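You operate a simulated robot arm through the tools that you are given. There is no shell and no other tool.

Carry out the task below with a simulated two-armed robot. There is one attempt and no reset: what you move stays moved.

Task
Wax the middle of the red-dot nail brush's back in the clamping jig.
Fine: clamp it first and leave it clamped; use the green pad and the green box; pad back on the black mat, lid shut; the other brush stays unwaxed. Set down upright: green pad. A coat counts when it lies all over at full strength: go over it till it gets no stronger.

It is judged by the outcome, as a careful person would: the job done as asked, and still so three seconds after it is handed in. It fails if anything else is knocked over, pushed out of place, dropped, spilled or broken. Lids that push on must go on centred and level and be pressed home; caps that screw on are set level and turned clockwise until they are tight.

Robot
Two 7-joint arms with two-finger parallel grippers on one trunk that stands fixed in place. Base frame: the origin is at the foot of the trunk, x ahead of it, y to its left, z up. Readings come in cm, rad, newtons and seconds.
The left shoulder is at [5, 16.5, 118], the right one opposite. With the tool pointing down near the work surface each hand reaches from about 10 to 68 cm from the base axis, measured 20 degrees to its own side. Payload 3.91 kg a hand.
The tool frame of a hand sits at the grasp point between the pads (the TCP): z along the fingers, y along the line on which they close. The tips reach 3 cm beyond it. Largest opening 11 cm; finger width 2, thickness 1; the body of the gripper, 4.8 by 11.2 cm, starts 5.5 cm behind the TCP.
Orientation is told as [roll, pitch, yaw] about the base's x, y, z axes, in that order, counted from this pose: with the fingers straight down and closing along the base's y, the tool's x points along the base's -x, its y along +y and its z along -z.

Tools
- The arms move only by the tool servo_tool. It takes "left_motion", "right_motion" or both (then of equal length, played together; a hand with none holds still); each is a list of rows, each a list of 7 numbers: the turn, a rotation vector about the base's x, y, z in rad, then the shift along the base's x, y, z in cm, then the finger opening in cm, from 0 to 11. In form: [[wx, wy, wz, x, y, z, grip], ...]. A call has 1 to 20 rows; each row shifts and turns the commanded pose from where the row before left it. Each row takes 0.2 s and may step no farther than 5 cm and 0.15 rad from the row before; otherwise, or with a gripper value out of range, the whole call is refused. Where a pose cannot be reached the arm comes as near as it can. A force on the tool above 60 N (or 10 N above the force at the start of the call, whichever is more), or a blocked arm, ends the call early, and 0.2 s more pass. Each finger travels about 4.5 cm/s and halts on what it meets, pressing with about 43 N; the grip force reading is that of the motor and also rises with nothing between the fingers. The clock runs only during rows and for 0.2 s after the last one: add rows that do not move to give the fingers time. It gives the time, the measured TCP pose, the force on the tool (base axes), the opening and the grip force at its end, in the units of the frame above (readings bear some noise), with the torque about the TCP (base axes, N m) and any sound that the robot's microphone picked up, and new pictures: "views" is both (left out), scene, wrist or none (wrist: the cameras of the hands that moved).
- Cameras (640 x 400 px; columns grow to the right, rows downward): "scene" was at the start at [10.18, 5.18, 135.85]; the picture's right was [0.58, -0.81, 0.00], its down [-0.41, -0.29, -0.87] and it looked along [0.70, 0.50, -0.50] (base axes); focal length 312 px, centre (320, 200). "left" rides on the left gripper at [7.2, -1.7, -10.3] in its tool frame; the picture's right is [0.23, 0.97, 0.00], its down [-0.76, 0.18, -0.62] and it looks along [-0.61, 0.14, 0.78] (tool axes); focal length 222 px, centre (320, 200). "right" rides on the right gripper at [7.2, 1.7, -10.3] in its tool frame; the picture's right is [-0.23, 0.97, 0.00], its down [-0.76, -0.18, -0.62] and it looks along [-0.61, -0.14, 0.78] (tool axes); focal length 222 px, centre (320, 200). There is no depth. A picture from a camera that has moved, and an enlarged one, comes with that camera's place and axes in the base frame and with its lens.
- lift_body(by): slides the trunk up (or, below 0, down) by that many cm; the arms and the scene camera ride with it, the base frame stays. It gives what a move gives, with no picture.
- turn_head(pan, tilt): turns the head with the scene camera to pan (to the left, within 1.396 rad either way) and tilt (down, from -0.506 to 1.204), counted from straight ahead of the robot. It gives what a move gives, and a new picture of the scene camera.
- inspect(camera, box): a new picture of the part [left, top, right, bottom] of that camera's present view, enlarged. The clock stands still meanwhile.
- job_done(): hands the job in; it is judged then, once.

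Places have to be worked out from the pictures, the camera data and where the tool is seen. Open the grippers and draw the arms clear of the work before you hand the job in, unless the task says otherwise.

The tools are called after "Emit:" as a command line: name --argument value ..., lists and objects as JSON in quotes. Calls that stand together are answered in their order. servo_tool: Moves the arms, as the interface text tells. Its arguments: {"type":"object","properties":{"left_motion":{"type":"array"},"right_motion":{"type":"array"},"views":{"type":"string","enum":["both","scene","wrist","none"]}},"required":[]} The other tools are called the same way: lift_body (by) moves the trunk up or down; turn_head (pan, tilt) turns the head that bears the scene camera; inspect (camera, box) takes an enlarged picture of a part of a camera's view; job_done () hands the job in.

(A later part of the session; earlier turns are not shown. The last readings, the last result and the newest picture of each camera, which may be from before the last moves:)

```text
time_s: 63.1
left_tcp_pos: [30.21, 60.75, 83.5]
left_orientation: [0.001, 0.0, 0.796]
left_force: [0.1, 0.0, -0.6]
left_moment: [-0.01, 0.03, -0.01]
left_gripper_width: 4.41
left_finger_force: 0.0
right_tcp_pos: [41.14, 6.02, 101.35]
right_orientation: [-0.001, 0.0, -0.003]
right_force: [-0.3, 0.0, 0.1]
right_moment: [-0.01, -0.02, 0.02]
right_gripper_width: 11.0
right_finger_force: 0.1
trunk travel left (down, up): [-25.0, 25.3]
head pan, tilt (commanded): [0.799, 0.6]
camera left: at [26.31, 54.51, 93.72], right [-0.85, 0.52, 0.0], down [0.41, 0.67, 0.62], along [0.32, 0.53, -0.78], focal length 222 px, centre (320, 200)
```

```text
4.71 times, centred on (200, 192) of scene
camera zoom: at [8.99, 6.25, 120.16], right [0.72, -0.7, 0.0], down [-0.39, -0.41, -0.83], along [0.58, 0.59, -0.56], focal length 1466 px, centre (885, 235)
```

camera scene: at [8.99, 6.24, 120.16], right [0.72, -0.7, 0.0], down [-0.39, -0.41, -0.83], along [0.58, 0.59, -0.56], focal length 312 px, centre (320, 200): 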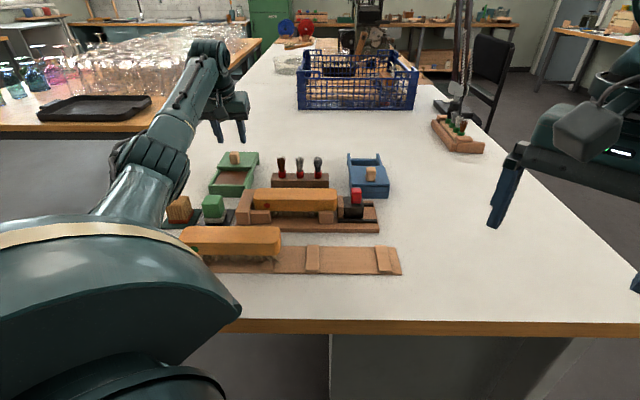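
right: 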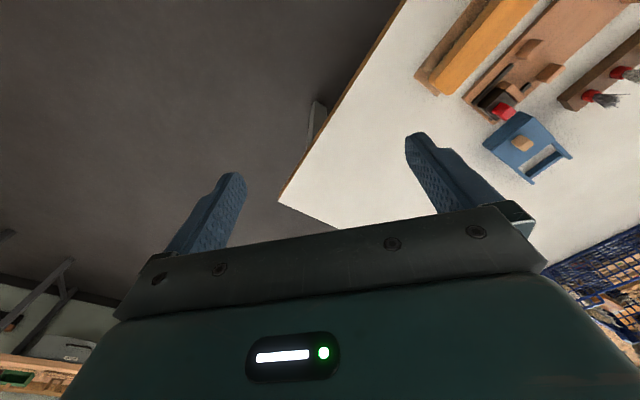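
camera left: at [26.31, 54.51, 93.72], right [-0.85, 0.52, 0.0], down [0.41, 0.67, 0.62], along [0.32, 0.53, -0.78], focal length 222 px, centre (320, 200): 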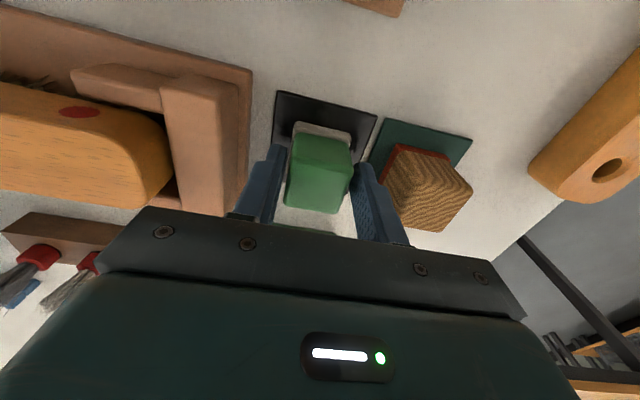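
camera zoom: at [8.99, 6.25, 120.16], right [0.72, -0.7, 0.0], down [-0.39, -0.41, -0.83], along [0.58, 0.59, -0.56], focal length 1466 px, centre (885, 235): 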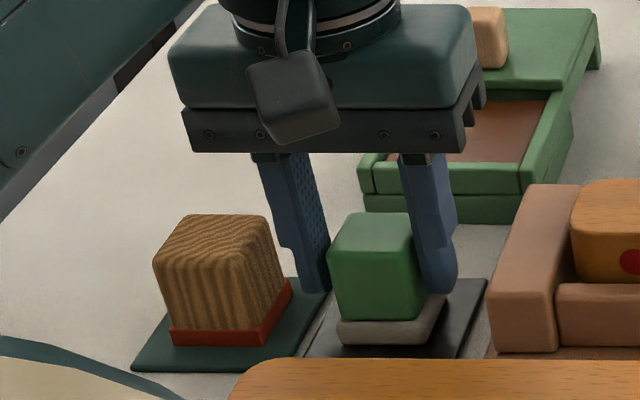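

Both fingers flank the green block with tips just above the felt. I close the gripper.

Emit:
servo_tool --left_motion '[[0, 0, 0, 0, 0, 0, 3.8], [0, 0, 0, 0, 0, 0, 3], [0, 0, 0, 0, 0, 0, 2], [0, 0, 0, 0, 0, 0, 2]]' --views "wrist"

Emit:
inspect --camera "scene" --box '[150, 150, 250, 235]'

```text
time_s: 64.1
left_tcp_pos: [30.24, 60.83, 83.39]
left_orientation: [0.001, -0.001, 0.797]
left_force: [0.2, -0.3, -0.1]
left_moment: [-0.01, 0.0, -0.01]
left_gripper_width: 3.5
left_finger_force: 43.0
right_tcp_pos: [41.11, 6.13, 101.48]
right_orientation: [-0.003, 0.001, -0.001]
right_force: [-0.3, -0.4, -0.3]
right_moment: [-0.01, 0.01, -0.02]
right_gripper_width: 11.01
right_finger_force: 0.1
trunk travel left (down, up): [-25.0, 25.3]
head pan, tilt (commanded): [0.799, 0.6]
camera left: at [26.3, 54.51, 93.74], right [-0.85, 0.52, 0.0], down [0.41, 0.67, 0.62], along [0.32, 0.53, -0.78], focal length 222 px, centre (320, 200)
```

left: 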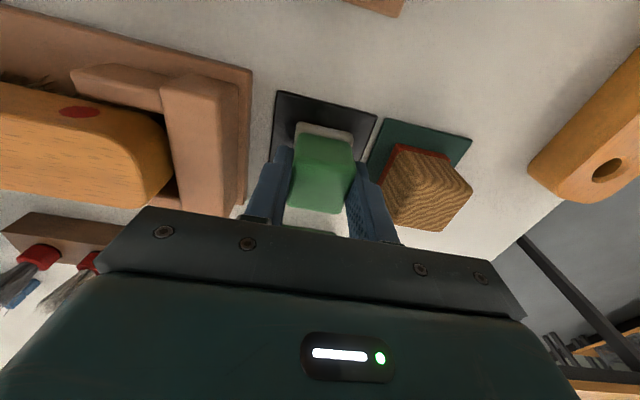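

```text
4.71 times, centred on (200, 192) of scene
camera zoom: at [8.99, 6.25, 120.16], right [0.72, -0.7, 0.0], down [-0.39, -0.41, -0.83], along [0.58, 0.59, -0.56], focal length 1466 px, centre (885, 235)
```

zoom: 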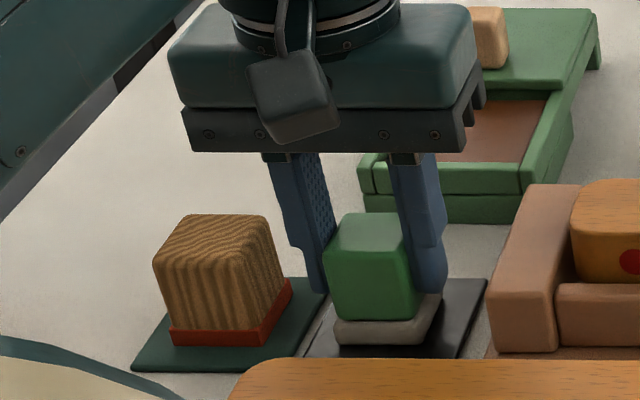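

The pad is held squarely (3.5 cm, no twist). I note its resting place (TCP [30.24, 60.8, 83.4]), lift it and carry it over the open wax well.

Emit:
servo_tool --left_motion '[[0, 0, 0, 0, 0, 1.5, 2], [0, 0, 0, 0, 0, 3, 2], [0, 0, 0, 0, 0, 3, 2], [0, 0, 0, 1.9, 1.84, 0, 2], [0, 0, 0, 1.9, 1.84, 0, 2], [0, 0, 0, 1.9, 1.84, 0, 2], [0, 0, 0, 1.9, 1.84, 0, 2], [0, 0, 0, 1.88, 1.84, 0, 2], [0, 0, 0, 0, 0, 0, 2]]' --views "both"

Emit:
inspect --camera "scene" --box '[160, 120, 280, 220]'

Emit:
inspect --camera "left" --box '[220, 60, 420, 220]'

```text
time_s: 66.1
left_tcp_pos: [39.68, 70.07, 90.83]
left_orientation: [0.001, 0.0, 0.795]
left_force: [0.5, 1.0, -0.1]
left_moment: [0.02, 0.0, 0.01]
left_gripper_width: 3.49
left_finger_force: 42.9
right_tcp_pos: [41.13, 6.07, 101.46]
right_orientation: [0.0, -0.001, 0.0]
right_force: [0.6, -0.9, -0.2]
right_moment: [0.01, 0.01, 0.01]
right_gripper_width: 10.99
right_finger_force: 0.1
trunk travel left (down, up): [-25.0, 25.3]
head pan, tilt (commanded): [0.799, 0.6]
camera scene: at [9.01, 6.24, 120.16], right [0.72, -0.7, 0.0], down [-0.39, -0.4, -0.83], along [0.58, 0.59, -0.56], focal length 312 px, centre (320, 200)
camera left: at [35.66, 63.79, 101.18], right [-0.85, 0.52, 0.0], down [0.41, 0.67, 0.62], along [0.32, 0.53, -0.78], focal length 222 px, centre (320, 200)
```

scene: 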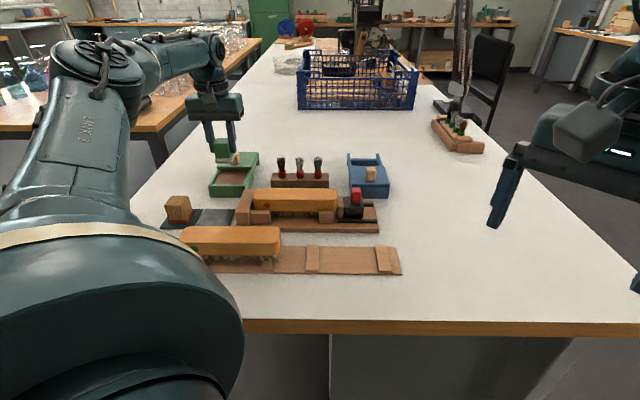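
left: 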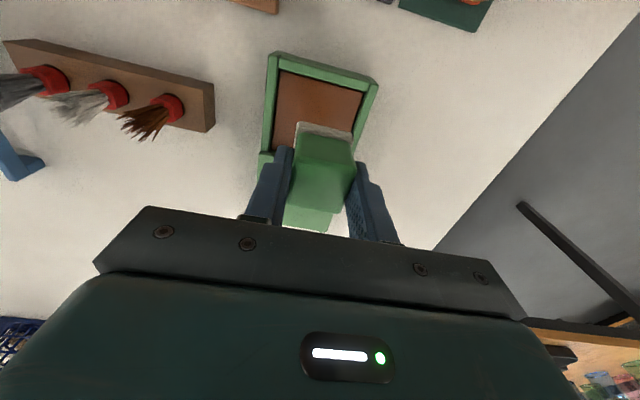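

```text
4.00 times, centred on (220, 170) of scene
camera zoom: at [9.01, 6.24, 120.16], right [0.72, -0.7, 0.0], down [-0.39, -0.4, -0.83], along [0.58, 0.59, -0.56], focal length 1246 px, centre (720, 320)
```

zoom: 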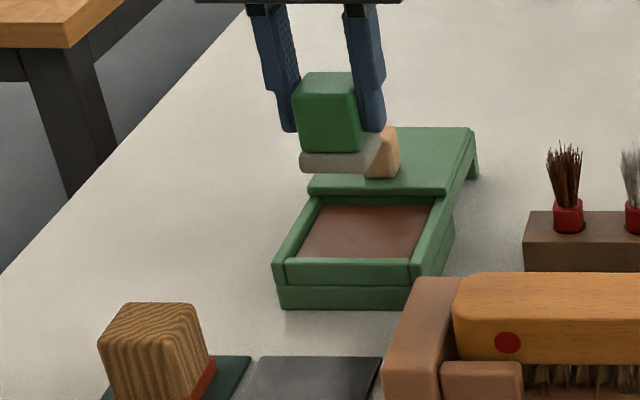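

```text
2.50 times, centred on (320, 140) of left
camera zoom: at [35.66, 63.79, 101.18], right [-0.85, 0.52, 0.0], down [0.41, 0.67, 0.62], along [0.32, 0.53, -0.78], focal length 555 px, centre (320, 350)
```

zoom: 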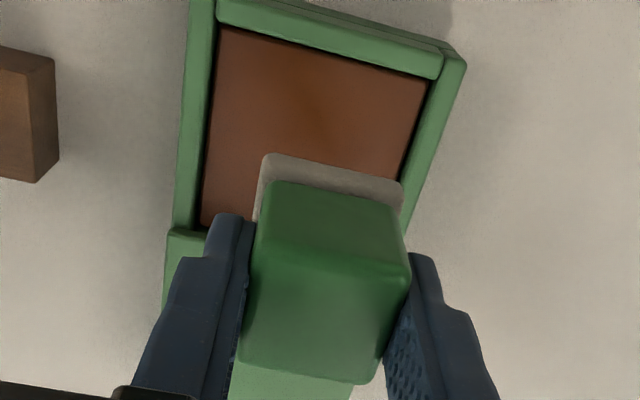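

The pad hangs over the well. I shift it 0.4 cm to the well's centre and lower in stages until the felt touches the wax.

Emit:
servo_tool --left_motion '[[0, 0, 0, 0.25, -0.25, -1.5, 2], [0, 0, 0, 0, 0, -1.5, 2], [0, 0, 0, 0, 0, -1.0, 2], [0, 0, 0, 0, 0, -0.6, 2], [0, 0, 0, 0, 0, 0, 2]]' --views "none"

Emit:
inspect --camera "scene" --box '[180, 130, 270, 205]'

Emit:
inspect --camera "left" --box '[220, 60, 420, 220]'

```text
time_s: 67.3
left_tcp_pos: [39.74, 69.96, 86.26]
left_orientation: [0.001, -0.001, 0.795]
left_force: [0.3, 0.5, -0.3]
left_moment: [0.0, 0.01, 0.0]
left_gripper_width: 3.49
left_finger_force: 43.0
right_tcp_pos: [41.29, 6.15, 101.5]
right_orientation: [-0.002, 0.0, -0.004]
right_force: [0.6, 0.2, 0.2]
right_moment: [-0.02, -0.01, -0.01]
right_gripper_width: 11.0
right_finger_force: 0.0
trunk travel left (down, up): [-25.0, 25.3]
head pan, tilt (commanded): [0.799, 0.6]
```

```text
5.33 times, centred on (225, 168) of scene
camera zoom: at [8.99, 6.25, 120.16], right [0.72, -0.7, 0.0], down [-0.39, -0.41, -0.83], along [0.58, 0.59, -0.56], focal length 1661 px, centre (827, 373)
```

zoom: 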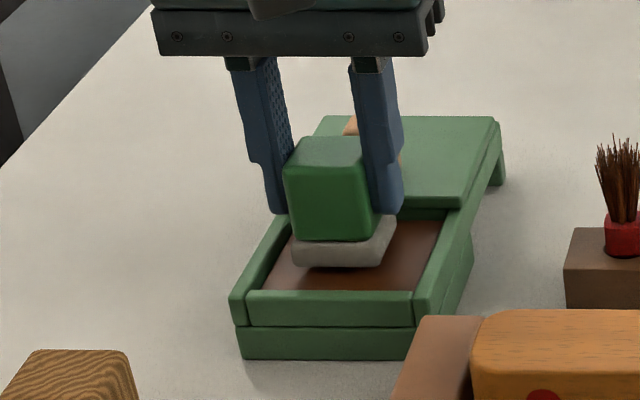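

```text
2.50 times, centred on (320, 140) of left
camera zoom: at [35.88, 63.56, 96.65], right [-0.85, 0.52, 0.0], down [0.41, 0.67, 0.62], along [0.32, 0.53, -0.78], focal length 555 px, centre (320, 350)
```

zoom: 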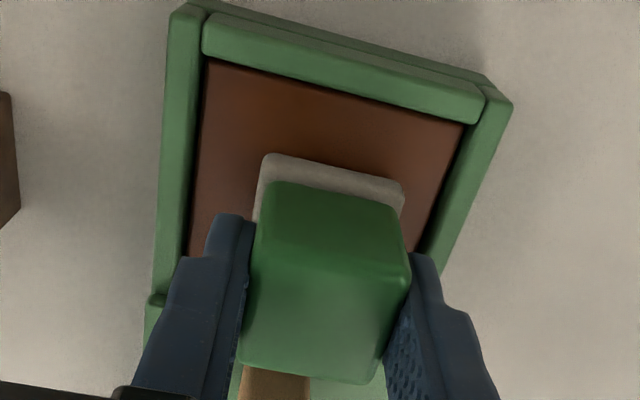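

The pad is aligned inside the well. I shift 0.5 cm toward me, away from the lid edge, and lower in small steps until there is contact.

Emit:
servo_tool --left_motion '[[0, 0, 0, -0.33, -0.34, 0, 2], [0, 0, 0, 0, 0, -0.25, 2], [0, 0, 0, 0, 0, -0.25, 2], [0, 0, 0, 0, 0, 0, 2]]' --views "none"

Emit:
servo_tool --left_motion '[[0, 0, 0, 0, 0, -0.2, 2], [0, 0, 0, 0, 0, -0.2, 2], [0, 0, 0, 0, 0, 0, 2]]' --views "none"

```text
time_s: 68.3
left_tcp_pos: [39.4, 69.59, 85.97]
left_orientation: [0.001, -0.001, 0.795]
left_force: [-0.7, 2.9, 6.8]
left_moment: [0.11, -0.03, 0.02]
left_gripper_width: 3.5
left_finger_force: 42.6
right_tcp_pos: [41.14, 6.12, 101.58]
right_orientation: [0.002, 0.0, -0.003]
right_force: [-0.5, -0.2, 0.2]
right_moment: [0.01, 0.0, 0.02]
right_gripper_width: 11.02
right_finger_force: 0.0
trunk travel left (down, up): [-25.0, 25.3]
head pan, tilt (commanded): [0.799, 0.6]
```

```text
time_s: 69.1
left_tcp_pos: [39.44, 69.37, 85.83]
left_orientation: [0.001, -0.01, 0.796]
left_force: [-1.5, 10.7, 32.7]
left_moment: [0.13, 0.28, -0.08]
left_gripper_width: 3.48
left_finger_force: 42.9
right_tcp_pos: [40.93, 5.92, 101.5]
right_orientation: [0.002, -0.002, -0.002]
right_force: [-0.2, 0.6, 0.1]
right_moment: [-0.01, 0.02, -0.03]
right_gripper_width: 10.99
right_finger_force: 0.0
trunk travel left (down, up): [-25.0, 25.3]
head pan, tilt (commanded): [0.799, 0.6]
```

Contact at z≈85.95, now pressing a bit hard. I ease up to a light pressure and rub the felt a little in the wax.

Emit:
servo_tool --left_motion '[[0, 0, 0, 0, 0, 0.28, 2], [0, 0, 0, 0.3, -0.3, 0, 2], [0, 0, 0, -0.3, 0.3, 0, 2], [0, 0, 0, -0.3, 0.3, 0, 2], [0, 0, 0, 0.3, -0.3, 0, 2], [0, 0, 0, 0.25, 0.25, 0, 2], [0, 0, 0, -0.25, -0.25, 0, 2], [0, 0, 0, 0, 0, 0, 2]]' --views "none"

Emit:
inspect --camera "left" --box '[220, 60, 420, 220]'

```text
time_s: 70.9
left_tcp_pos: [39.48, 69.49, 85.91]
left_orientation: [0.001, -0.005, 0.794]
left_force: [3.0, 9.1, 23.1]
left_moment: [0.2, -0.07, -0.01]
left_gripper_width: 3.49
left_finger_force: 43.0
right_tcp_pos: [41.03, 5.94, 101.47]
right_orientation: [0.0, -0.002, -0.001]
right_force: [0.2, -0.5, -0.1]
right_moment: [0.0, -0.02, -0.01]
right_gripper_width: 10.98
right_finger_force: 0.1
trunk travel left (down, up): [-25.0, 25.3]
head pan, tilt (commanded): [0.799, 0.6]
```

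```text
2.50 times, centred on (320, 140) of left
camera zoom: at [35.55, 63.07, 96.17], right [-0.86, 0.52, 0.0], down [0.4, 0.67, 0.63], along [0.32, 0.54, -0.78], focal length 555 px, centre (320, 350)
```

zoom: 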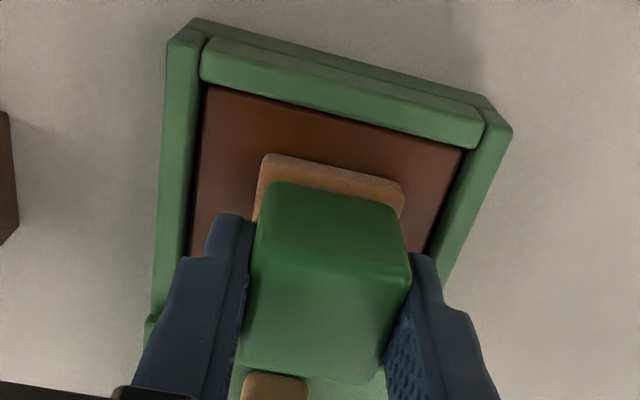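

The felt has turned brown, so it is loaded with wax. I lift the pad out and carry it around over the mat to above the middle of the clamped brush.

Emit:
servo_tool --left_motion '[[0, 0, 0, 0, 0, 1.5, 2], [0, 0, 0, 0, 0, 2.5, 2], [0, 0, 0, 0, 0, 3, 2], [0, 0, 0, -2.1, -2.14, 0, 2], [0, 0, 0, -2.1, -2.14, 0, 2], [0, 0, 0, -2.1, -2.14, 0, 2], [0, 0, 0, -2.1, -2.14, 0, 2], [0, 0, 0, 2.4, -2.36, 0, 2], [0, 0, 0, 2.4, -2.36, 0, 2], [0, 0, 0, 2.4, -2.36, 0, 2], [0, 0, 0, 2.4, -2.36, 0, 2], [0, 0, 0, 2.4, -2.36, 0, 2], [0, 0, 0, 0, 0, 0, 2]]' --views "both"

Emit:
inspect --camera "scene" --box '[230, 140, 390, 240]'

Emit:
inspect --camera "left" --box '[160, 40, 480, 240]'

```text
time_s: 73.7
left_tcp_pos: [43.11, 49.24, 92.64]
left_orientation: [0.002, 0.001, 0.796]
left_force: [-0.6, -0.1, -0.2]
left_moment: [0.0, -0.01, -0.02]
left_gripper_width: 3.48
left_finger_force: 43.1
right_tcp_pos: [41.16, 5.94, 101.46]
right_orientation: [-0.001, 0.002, -0.002]
right_force: [-0.3, -0.8, 0.7]
right_moment: [0.01, 0.02, 0.0]
right_gripper_width: 11.01
right_finger_force: 0.1
trunk travel left (down, up): [-25.0, 25.3]
head pan, tilt (commanded): [0.799, 0.6]
camera scene: at [9.01, 6.24, 120.16], right [0.72, -0.7, 0.0], down [-0.39, -0.4, -0.83], along [0.58, 0.59, -0.56], focal length 312 px, centre (320, 200)
camera left: at [39.22, 42.88, 102.98], right [-0.85, 0.52, 0.0], down [0.41, 0.67, 0.62], along [0.32, 0.53, -0.78], focal length 222 px, centre (320, 200)
```

scene: 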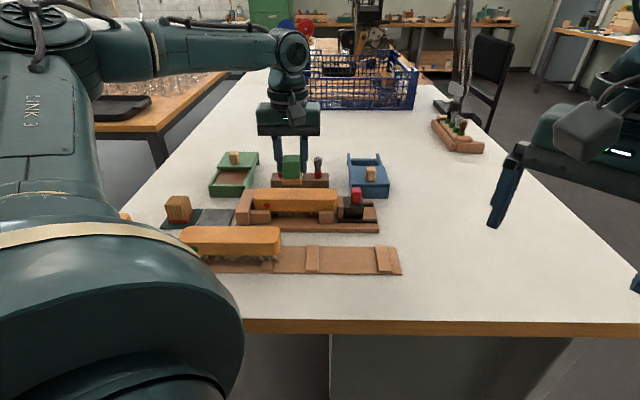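
left: 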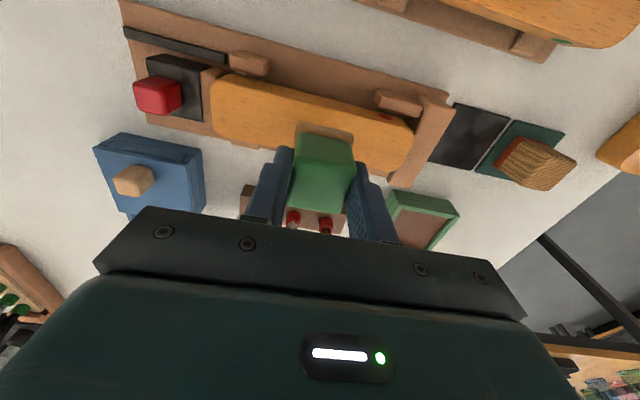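

```text
4.00 times, centred on (310, 190) of scene
camera zoom: at [9.01, 6.24, 120.16], right [0.72, -0.7, 0.0], down [-0.39, -0.4, -0.83], along [0.58, 0.59, -0.56], focal length 1246 px, centre (360, 240)
```

zoom: 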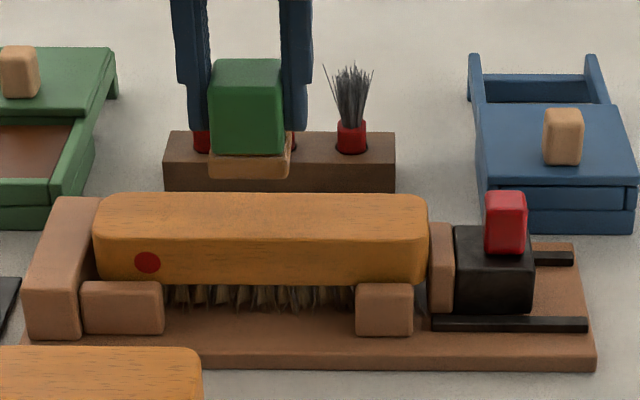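

```text
2.00 times, centred on (320, 140) of left
camera zoom: at [39.22, 42.88, 102.98], right [-0.85, 0.52, 0.0], down [0.41, 0.67, 0.62], along [0.32, 0.53, -0.78], focal length 444 px, centre (320, 320)
```

zoom: 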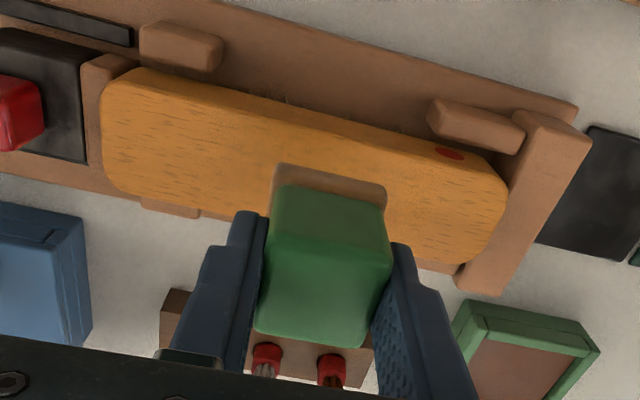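

The loaded pad is right above the brush, whose centre I now measure at [43.3, 49.1]. I plan to coat the middle about ±3 cm, stroking towards the fixed stop. I move 1.2 cm towards the clamp side and lower close to the surface.

Emit:
servo_tool --left_motion '[[0, 0, 0, 0.89, -0.83, -1.2, 2], [0, 0, 0, 0, 0, -1.2, 2], [0, 0, 0, 0, 0, -0.3, 2], [0, 0, 0, 0, 0, 0, 2]]' --views "none"

Emit:
servo_tool --left_motion '[[0, 0, 0, 0, 0, -0.2, 2], [0, 0, 0, 0, 0, -0.2, 2], [0, 0, 0, 0, 0, 0, 2]]' --views "none"

```text
time_s: 74.7
left_tcp_pos: [44.12, 48.3, 89.92]
left_orientation: [0.002, -0.001, 0.796]
left_force: [-0.3, 1.0, -0.4]
left_moment: [0.0, 0.0, 0.01]
left_gripper_width: 3.5
left_finger_force: 43.0
right_tcp_pos: [41.21, 6.03, 101.5]
right_orientation: [-0.001, 0.0, -0.003]
right_force: [-0.6, -0.4, 0.3]
right_moment: [0.01, 0.02, 0.02]
right_gripper_width: 11.01
right_finger_force: 0.1
trunk travel left (down, up): [-25.0, 25.3]
head pan, tilt (commanded): [0.799, 0.6]
```

```text
time_s: 75.5
left_tcp_pos: [44.0, 48.42, 89.49]
left_orientation: [0.002, 0.001, 0.797]
left_force: [0.0, 0.2, -0.1]
left_moment: [0.0, 0.01, -0.02]
left_gripper_width: 3.51
left_finger_force: 42.8
right_tcp_pos: [41.12, 6.13, 101.43]
right_orientation: [-0.002, -0.001, 0.0]
right_force: [-0.1, 0.4, 0.4]
right_moment: [0.02, -0.03, -0.03]
right_gripper_width: 11.0
right_finger_force: 0.1
trunk travel left (down, up): [-25.0, 25.3]
head pan, tilt (commanded): [0.799, 0.6]
```

Not in contact yet at 89.5. I lower in finer steps.

Emit:
servo_tool --left_motion '[[0, 0, 0, 0, 0, -0.15, 2], [0, 0, 0, 0, 0, -0.1, 2], [0, 0, 0, 0, 0, 0, 2]]' --views "none"

Emit:
inspect --camera "scene" --box '[250, 140, 370, 230]'

```text
time_s: 76.3
left_tcp_pos: [43.99, 48.39, 89.36]
left_orientation: [0.002, -0.002, 0.796]
left_force: [0.6, 0.8, 4.0]
left_moment: [0.16, -0.11, 0.03]
left_gripper_width: 3.49
left_finger_force: 43.2
right_tcp_pos: [41.22, 5.97, 101.49]
right_orientation: [0.0, 0.002, 0.0]
right_force: [-0.1, 0.1, 0.1]
right_moment: [-0.01, -0.02, 0.04]
right_gripper_width: 11.0
right_finger_force: 0.1
trunk travel left (down, up): [-25.0, 25.3]
head pan, tilt (commanded): [0.799, 0.6]
```

```text
4.44 times, centred on (310, 185) of scene
camera zoom: at [8.96, 6.22, 120.17], right [0.72, -0.7, 0.0], down [-0.39, -0.4, -0.83], along [0.58, 0.59, -0.56], focal length 1384 px, centre (364, 267)
```

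zoom: 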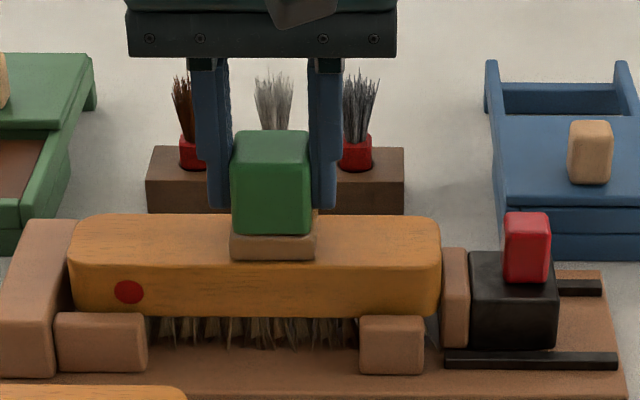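

Contact at about 4 N. I press slightly more and stroke 2.2 cm slowly towards the stop.

Emit:
servo_tool --left_motion '[[0, 0, 0, 0, 0, -0.08, 2], [0, 0, 0, -0.2, 0.196, 0, 2], [0, 0, 0, -0.2, 0.196, 0, 2], [0, 0, 0, -0.2, 0.196, 0, 2], [0, 0, 0, -0.2, 0.196, 0, 2], [0, 0, 0, -0.2, 0.196, 0, 2], [0, 0, 0, -0.2, 0.196, 0, 2], [0, 0, 0, -0.2, 0.196, 0, 2], [0, 0, 0, -0.2, 0.196, 0, 2], [0, 0, 0, 0, 0, 0, 2]]' --views "none"

Emit:
inspect --camera "scene" --box '[230, 150, 390, 240]'

```text
time_s: 78.5
left_tcp_pos: [42.39, 49.93, 89.25]
left_orientation: [0.003, 0.0, 0.795]
left_force: [3.4, -3.4, 9.8]
left_moment: [-0.11, -0.21, -0.05]
left_gripper_width: 3.49
left_finger_force: 43.1
right_tcp_pos: [41.21, 6.09, 101.34]
right_orientation: [0.0, 0.0, -0.001]
right_force: [-0.9, -0.1, -0.2]
right_moment: [-0.01, 0.0, -0.02]
right_gripper_width: 10.98
right_finger_force: 0.0
trunk travel left (down, up): [-25.0, 25.3]
head pan, tilt (commanded): [0.799, 0.6]
```

```text
4.00 times, centred on (310, 195) of scene
camera zoom: at [8.94, 6.13, 120.17], right [0.72, -0.7, 0.0], down [-0.39, -0.4, -0.83], along [0.58, 0.59, -0.56], focal length 1246 px, centre (360, 220)
```

zoom: 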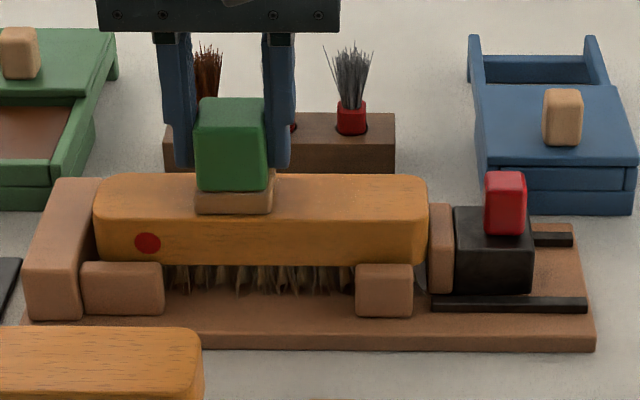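

Normal force about 10 N and the clamp is unmoved. I lift to see how much coat this stroke left.

Emit:
servo_tool --left_motion '[[0, 0, 0, 0, 0, 1.5, 2], [0, 0, 0, 0, 0, 3, 2], [0, 0, 0, 0, 0, 3, 2], [0, 0, 0, 0, 0, 0, 2]]' --views "wrist"

Emit:
inspect --camera "scene" --box '[240, 170, 360, 230]'

Emit:
inspect --camera "left" --box '[160, 40, 480, 240]'

```text
time_s: 79.5
left_tcp_pos: [42.45, 49.96, 96.79]
left_orientation: [0.001, 0.001, 0.797]
left_force: [0.2, -0.1, -0.7]
left_moment: [0.03, 0.02, 0.01]
left_gripper_width: 3.49
left_finger_force: 43.4
right_tcp_pos: [41.16, 6.07, 101.45]
right_orientation: [-0.001, 0.0, -0.001]
right_force: [0.1, -0.6, -0.5]
right_moment: [0.0, 0.0, -0.02]
right_gripper_width: 10.97
right_finger_force: 0.1
trunk travel left (down, up): [-25.0, 25.3]
head pan, tilt (commanded): [0.799, 0.6]
camera left: at [38.6, 43.69, 107.12], right [-0.85, 0.52, 0.0], down [0.41, 0.67, 0.62], along [0.32, 0.53, -0.78], focal length 222 px, centre (320, 200)
```

left: 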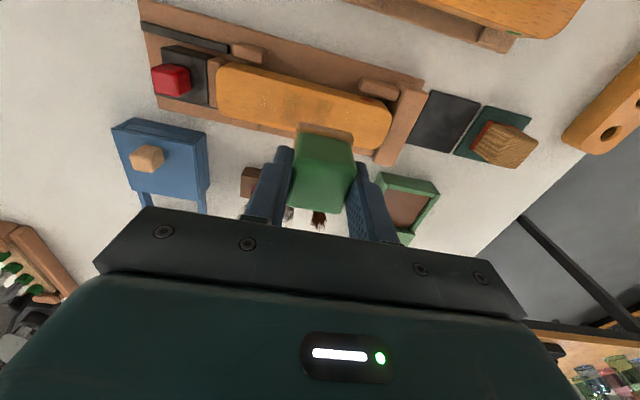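

```text
5.33 times, centred on (300, 200) of scene
camera zoom: at [9.0, 6.25, 120.15], right [0.72, -0.7, 0.0], down [-0.39, -0.41, -0.82], along [0.58, 0.59, -0.57], focal length 1661 px, centre (427, 200)
```

zoom: 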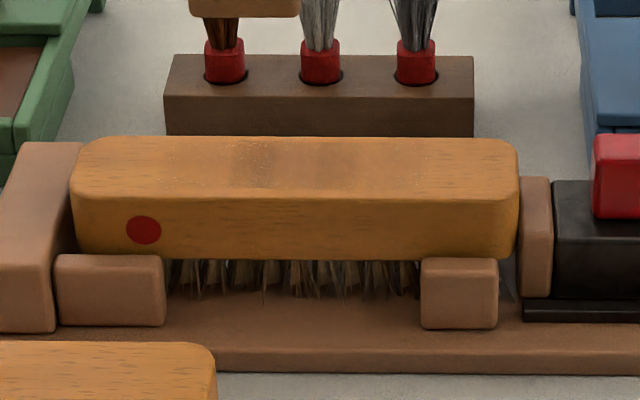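

```text
2.00 times, centred on (320, 140) of left
camera zoom: at [38.6, 43.69, 107.12], right [-0.85, 0.52, 0.0], down [0.41, 0.67, 0.62], along [0.32, 0.53, -0.78], focal length 444 px, centre (320, 320)
```

zoom: 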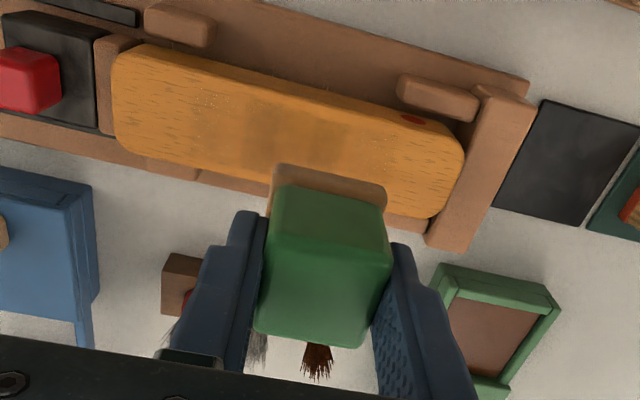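

A faint coat is visible in the middle. I zoom in on it to judge its extent and evenness.

Emit:
inspect --camera "scene" --box '[260, 185, 330, 215]'

Emit:
inspect --camera "left" --box '[210, 50, 400, 160]'

```text
9.14 times, centred on (295, 200) of scene
camera zoom: at [9.0, 6.25, 120.15], right [0.72, -0.7, 0.0], down [-0.39, -0.41, -0.82], along [0.58, 0.59, -0.57], focal length 2848 px, centre (549, 200)
```

zoom: 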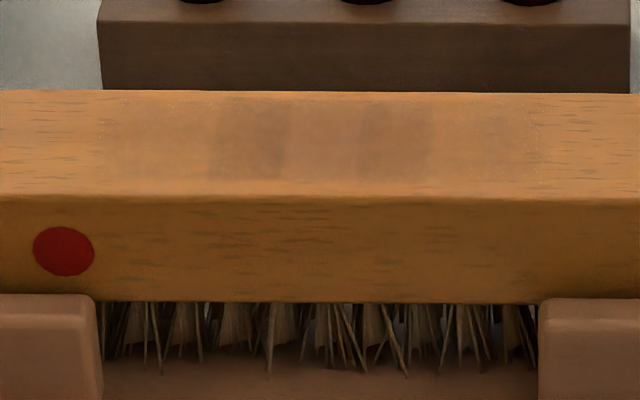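

```text
3.37 times, centred on (305, 105) of left
camera zoom: at [38.6, 43.69, 107.12], right [-0.85, 0.52, 0.0], down [0.41, 0.67, 0.62], along [0.32, 0.53, -0.78], focal length 748 px, centre (370, 520)
```

zoom: 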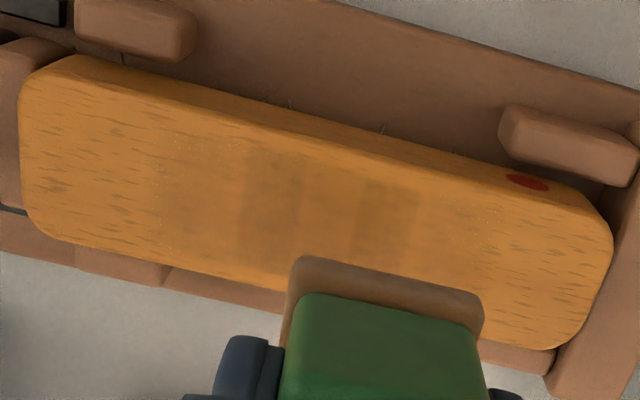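

There seems to be a marked middle zone with faint speckled borders, and uneven darker patches within it. I move the hand a bit away to get an unobstructed wrist view of the top.

Emit:
servo_tool --left_motion '[[0, 0, 0, 2.1, 2.14, 0, 2], [0, 0, 0, 2.1, 2.14, 0, 2], [0, 0, 0, 0, 0, 0, 2]]' --views "wrist"

Emit:
inspect --camera "left" --box '[210, 0, 410, 125]'

Emit:
inspect --camera "scene" --box '[250, 185, 345, 220]'

```text
time_s: 80.3
left_tcp_pos: [46.61, 54.19, 96.75]
left_orientation: [0.003, 0.002, 0.797]
left_force: [-1.4, -0.4, -0.5]
left_moment: [0.02, -0.02, -0.01]
left_gripper_width: 3.5
left_finger_force: 43.0
right_tcp_pos: [41.22, 6.08, 101.45]
right_orientation: [-0.001, -0.001, -0.002]
right_force: [-0.4, -0.9, -0.2]
right_moment: [0.01, 0.01, -0.01]
right_gripper_width: 11.0
right_finger_force: 0.0
trunk travel left (down, up): [-25.0, 25.3]
head pan, tilt (commanded): [0.799, 0.6]
camera left: at [42.71, 47.86, 107.17], right [-0.85, 0.52, 0.0], down [0.41, 0.67, 0.62], along [0.32, 0.53, -0.78], focal length 222 px, centre (320, 200)
```

left: 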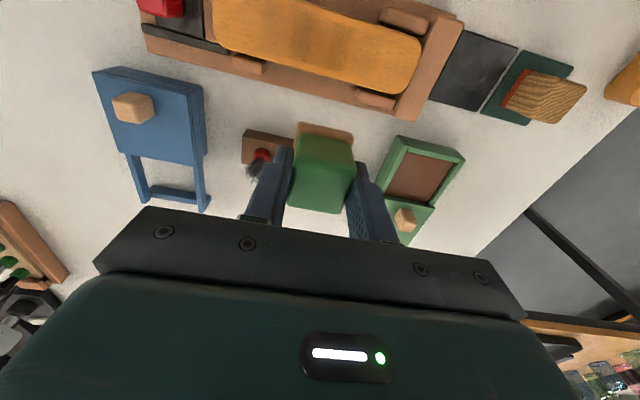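

```text
3.20 times, centred on (310, 62) of left
camera zoom: at [42.71, 47.86, 107.17], right [-0.85, 0.52, 0.0], down [0.41, 0.67, 0.62], along [0.32, 0.53, -0.78], focal length 711 px, centre (352, 640)
```

zoom: 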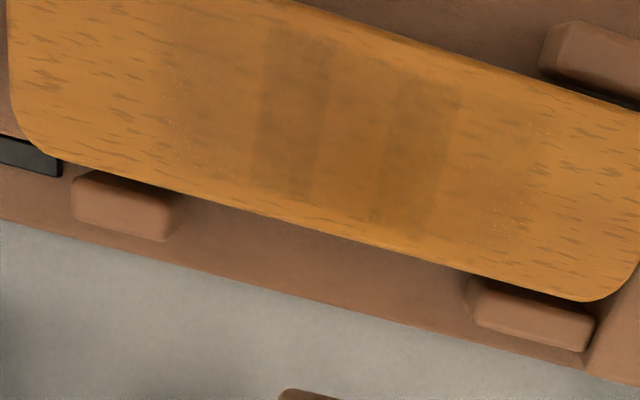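

```text
6.74 times, centred on (298, 202) of scene
camera zoom: at [9.0, 6.25, 120.16], right [0.72, -0.7, 0.0], down [-0.39, -0.41, -0.83], along [0.58, 0.59, -0.56], focal length 2098 px, centre (472, 183)
```

zoom: 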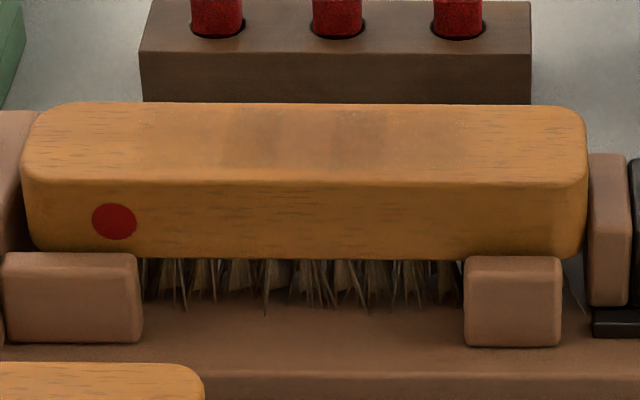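

I zoom further to understand the pattern in the coat.

Emit:
inspect --camera "scene" --box '[262, 194, 302, 216]'

Emit:
inspect --camera "scene" --box '[295, 194, 335, 216]'

Emit:
inspect --camera "left" --box '[270, 0, 370, 80]'

```text
16.00 times, centred on (282, 205) of scene
camera zoom: at [9.0, 6.25, 120.16], right [0.72, -0.7, 0.0], down [-0.39, -0.41, -0.83], along [0.58, 0.59, -0.56], focal length 4983 px, centre (928, 120)
```

zoom: 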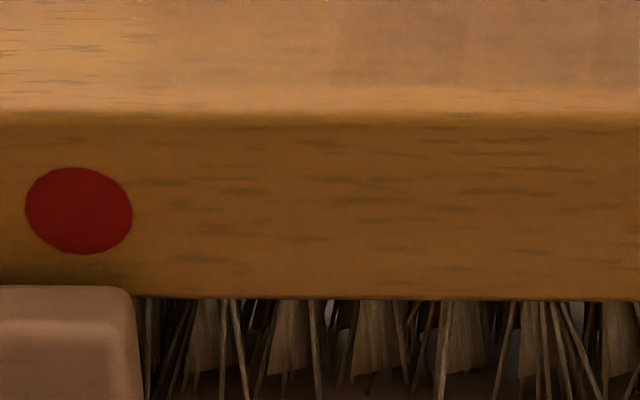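

```text
16.00 times, centred on (315, 205) of scene
camera zoom: at [9.0, 6.25, 120.16], right [0.72, -0.7, 0.0], down [-0.39, -0.41, -0.83], along [0.58, 0.59, -0.56], focal length 4983 px, centre (400, 120)
```

zoom: 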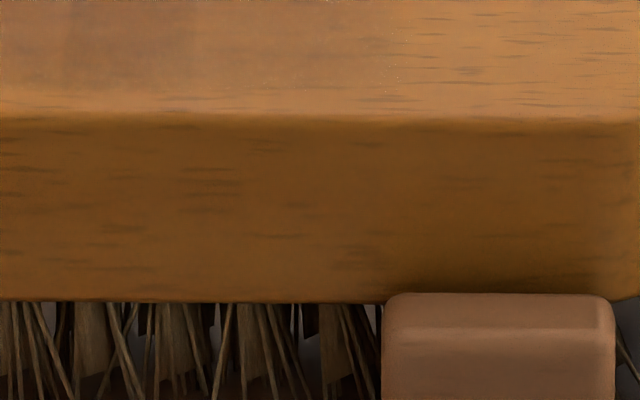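

```text
5.00 times, centred on (320, 40) of left
camera zoom: at [42.71, 47.86, 107.17], right [-0.85, 0.52, 0.0], down [0.41, 0.67, 0.62], along [0.32, 0.53, -0.78], focal length 1111 px, centre (320, 1000)
```

zoom: 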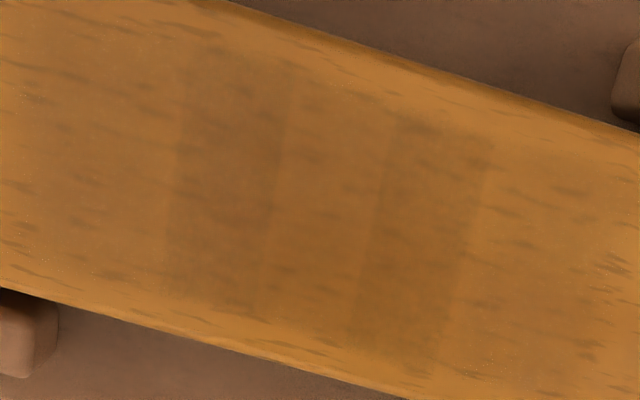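

The coat is still uneven and weak, and the zone seems about 10 cm long (from e1 ≈ +1.7 to −8.6, i.e. ±5 cm about the centre). I return to the clamp end of this zone and stroke the full length towards the stop.

Emit:
servo_tool --left_motion '[[0, 0, 0, -0.58, -3.58, 0, 2], [0, 0, 0, -0.58, -3.58, 0, 2], [0, 0, 0, 0, 0, -3, 2], [0, 0, 0, 0, 0, -3, 2], [0, 0, 0, 0, 0, -1.0, 2], [0, 0, 0, 0, 0, -0.4, 2], [0, 0, 0, 0, 0, 0, 2]]' --views "none"

```text
time_s: 81.9
left_tcp_pos: [45.52, 47.05, 89.4]
left_orientation: [0.003, -0.001, 0.796]
left_force: [0.2, 1.6, 3.7]
left_moment: [0.09, -0.04, -0.01]
left_gripper_width: 3.49
left_finger_force: 43.1
right_tcp_pos: [41.21, 6.1, 101.46]
right_orientation: [-0.001, -0.001, -0.002]
right_force: [-0.6, 0.4, -0.3]
right_moment: [0.04, -0.02, -0.02]
right_gripper_width: 10.99
right_finger_force: 0.1
trunk travel left (down, up): [-25.0, 25.3]
head pan, tilt (commanded): [0.799, 0.6]
```

Light contact. I press to about 9 N and stroke 6 cm towards the stop.

Emit:
servo_tool --left_motion '[[0, 0, 0, 0, 0, -0.1, 2], [0, 0, 0, -0.286, 0.28, 0, 2], [0, 0, 0, -0.286, 0.28, 0, 2], [0, 0, 0, -0.286, 0.28, 0, 2], [0, 0, 0, -0.286, 0.28, 0, 2], [0, 0, 0, -0.286, 0.28, 0, 2], [0, 0, 0, -0.286, 0.28, 0, 2], [0, 0, 0, -0.286, 0.28, 0, 2], [0, 0, 0, -0.286, 0.28, 0, 2], [0, 0, 0, -0.286, 0.28, 0, 2], [0, 0, 0, -0.286, 0.28, 0, 2], [0, 0, 0, -0.286, 0.28, 0, 2], [0, 0, 0, -0.286, 0.28, 0, 2], [0, 0, 0, -0.286, 0.28, 0, 2], [0, 0, 0, -0.286, 0.28, 0, 2], [0, 0, 0, -0.286, 0.28, 0, 2], [0, 0, 0, 0, 0, 0, 2]]' --views "none"

Emit:
inspect --camera "scene" --box '[250, 150, 345, 220]'

```text
time_s: 85.5
left_tcp_pos: [41.06, 51.05, 89.26]
left_orientation: [0.002, -0.002, 0.795]
left_force: [3.9, -4.5, 13.2]
left_moment: [-0.15, -0.25, -0.04]
left_gripper_width: 3.52
left_finger_force: 42.9
right_tcp_pos: [41.13, 6.03, 101.43]
right_orientation: [0.001, -0.001, -0.001]
right_force: [0.3, 0.1, -0.2]
right_moment: [0.02, -0.02, -0.02]
right_gripper_width: 11.02
right_finger_force: 0.0
trunk travel left (down, up): [-25.0, 25.3]
head pan, tilt (commanded): [0.799, 0.6]
```

```text
5.71 times, centred on (298, 185) of scene
camera zoom: at [8.94, 6.11, 120.17], right [0.72, -0.7, 0.0], down [-0.39, -0.4, -0.83], along [0.58, 0.59, -0.56], focal length 1780 px, centre (449, 286)
```

zoom: 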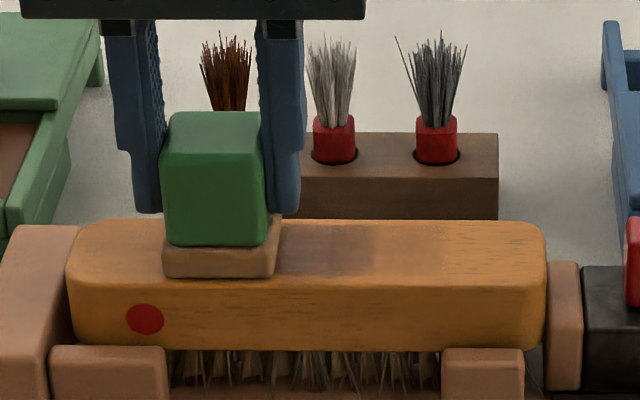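

The coat is building up and the brush has not moved. I lift, return to the clamp end, shift 0.35 cm toward the near edge and stroke again.

Emit:
servo_tool --left_motion '[[0, 0, 0, 0, 0, 0.8, 2], [0, 0, 0, 2.143, -2.1, 0, 2], [0, 0, 0, 2.143, -2.1, 0, 2], [0, 0, 0, -0.245, -0.25, 0, 2], [0, 0, 0, 0, 0, -0.8, 2], [0, 0, 0, -0.357, 0.35, 0, 2], [0, 0, 0, -0.357, 0.35, 0, 2], [0, 0, 0, -0.357, 0.35, 0, 2], [0, 0, 0, -0.357, 0.35, 0, 2], [0, 0, 0, -0.357, 0.35, 0, 2], [0, 0, 0, -0.357, 0.35, 0, 2], [0, 0, 0, -0.357, 0.35, 0, 2], [0, 0, 0, -0.357, 0.35, 0, 2], [0, 0, 0, -0.357, 0.35, 0, 2], [0, 0, 0, -0.357, 0.35, 0, 2], [0, 0, 0, -0.357, 0.35, 0, 2], [0, 0, 0, -0.357, 0.35, 0, 2], [0, 0, 0, 0, 0, 0, 2]]' --views "none"

Emit:
inspect --camera "scene" --box '[250, 150, 345, 220]'

```text
time_s: 89.3
left_tcp_pos: [40.74, 50.82, 89.34]
left_orientation: [0.002, -0.003, 0.795]
left_force: [3.5, -3.0, 12.4]
left_moment: [-0.11, -0.23, -0.04]
left_gripper_width: 3.5
left_finger_force: 42.6
right_tcp_pos: [41.15, 6.02, 101.46]
right_orientation: [0.0, 0.0, -0.002]
right_force: [-0.6, -0.2, 0.9]
right_moment: [0.01, 0.02, -0.02]
right_gripper_width: 11.0
right_finger_force: 0.1
trunk travel left (down, up): [-25.0, 25.3]
head pan, tilt (commanded): [0.799, 0.6]
```

```text
5.71 times, centred on (298, 185) of scene
camera zoom: at [8.95, 6.14, 120.17], right [0.72, -0.7, 0.0], down [-0.39, -0.4, -0.83], along [0.58, 0.59, -0.56], focal length 1780 px, centre (449, 286)
```

zoom: 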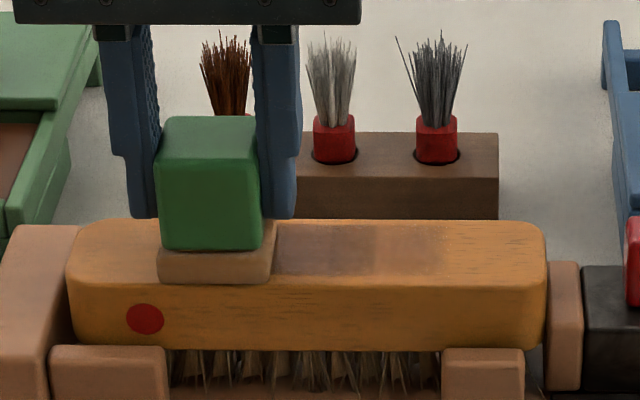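

The coat is getting stronger across the zone. I do another pass shifted toward the far edge, then look.

Emit:
servo_tool --left_motion '[[0, 0, 0, 0, 0, 0.8, 2], [0, 0, 0, 2.2, -2.16, 0, 2], [0, 0, 0, 2.2, -2.16, 0, 2], [0, 0, 0, 0.5, 0.51, 0, 2], [0, 0, 0, 0, 0, -0.8, 2], [0, 0, 0, -0.365, 0.36, 0, 2], [0, 0, 0, -0.365, 0.36, 0, 2], [0, 0, 0, -0.365, 0.36, 0, 2], [0, 0, 0, -0.365, 0.36, 0, 2], [0, 0, 0, -0.365, 0.36, 0, 2], [0, 0, 0, -0.365, 0.36, 0, 2], [0, 0, 0, -0.365, 0.36, 0, 2], [0, 0, 0, -0.365, 0.36, 0, 2], [0, 0, 0, -0.365, 0.36, 0, 2], [0, 0, 0, -0.365, 0.36, 0, 2], [0, 0, 0, -0.365, 0.36, 0, 2], [0, 0, 0, -0.365, 0.36, 0, 2], [0, 0, 0, 0, 0, 0, 2]]' --views "none"

Emit:
servo_tool --left_motion '[[0, 0, 0, 0, 0, 1.5, 2], [0, 0, 0, 0, 0, 3, 2], [0, 0, 0, 0, 0, 3, 2], [0, 0, 0, 0, 0, 0, 2]]' --views "wrist"

Emit:
inspect --camera "scene" --box '[250, 180, 345, 220]'

Emit:
inspect --camera "left" --box '[180, 40, 420, 180]'

```text
time_s: 93.1
left_tcp_pos: [41.47, 51.34, 89.16]
left_orientation: [0.003, -0.002, 0.795]
left_force: [4.4, -2.6, 11.4]
left_moment: [-0.1, -0.2, -0.01]
left_gripper_width: 3.48
left_finger_force: 43.0
right_tcp_pos: [41.18, 6.04, 101.59]
right_orientation: [0.0, 0.001, -0.001]
right_force: [0.3, -0.2, 0.0]
right_moment: [0.0, 0.01, -0.02]
right_gripper_width: 11.02
right_finger_force: 0.0
trunk travel left (down, up): [-25.0, 25.3]
head pan, tilt (commanded): [0.799, 0.6]
```

```text
time_s: 94.1
left_tcp_pos: [41.65, 51.59, 96.6]
left_orientation: [0.002, 0.001, 0.795]
left_force: [0.6, 0.1, -0.5]
left_moment: [0.0, 0.01, -0.03]
left_gripper_width: 3.51
left_finger_force: 42.7
right_tcp_pos: [41.17, 6.08, 101.41]
right_orientation: [-0.002, 0.001, -0.001]
right_force: [0.9, 0.2, -0.3]
right_moment: [-0.02, 0.01, 0.01]
right_gripper_width: 11.0
right_finger_force: 0.2
trunk travel left (down, up): [-25.0, 25.3]
head pan, tilt (commanded): [0.799, 0.6]
camera left: at [37.7, 45.21, 106.98], right [-0.85, 0.52, 0.0], down [0.41, 0.67, 0.62], along [0.32, 0.53, -0.78], focal length 222 px, centre (320, 200)
```

left: 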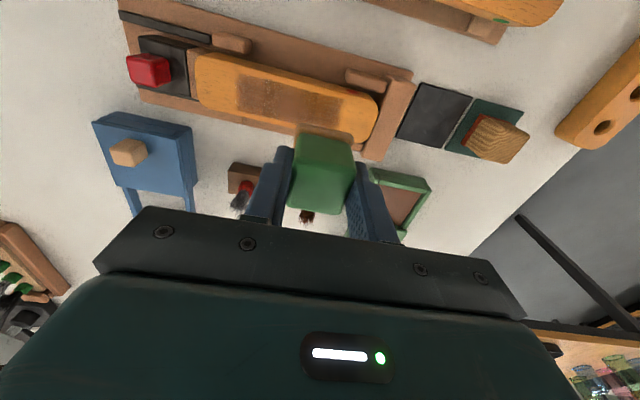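

```text
6.74 times, centred on (298, 200) of scene
camera zoom: at [8.99, 6.25, 120.16], right [0.72, -0.7, 0.0], down [-0.39, -0.41, -0.83], along [0.58, 0.59, -0.56], focal length 2098 px, centre (472, 200)
```

zoom: 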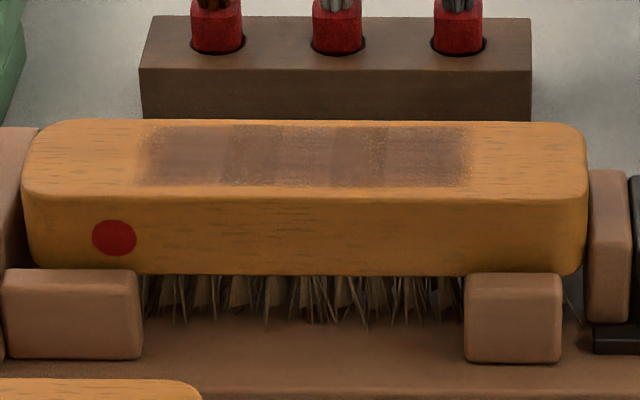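

```text
2.67 times, centred on (300, 110) of left
camera zoom: at [37.7, 45.21, 106.98], right [-0.85, 0.52, 0.0], down [0.41, 0.67, 0.62], along [0.32, 0.53, -0.78], focal length 592 px, centre (373, 440)
```

zoom: 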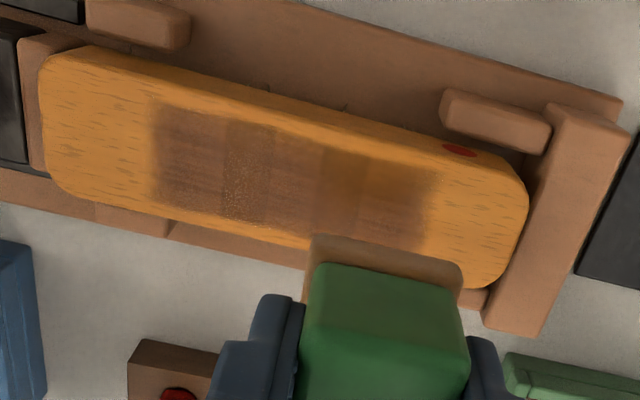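

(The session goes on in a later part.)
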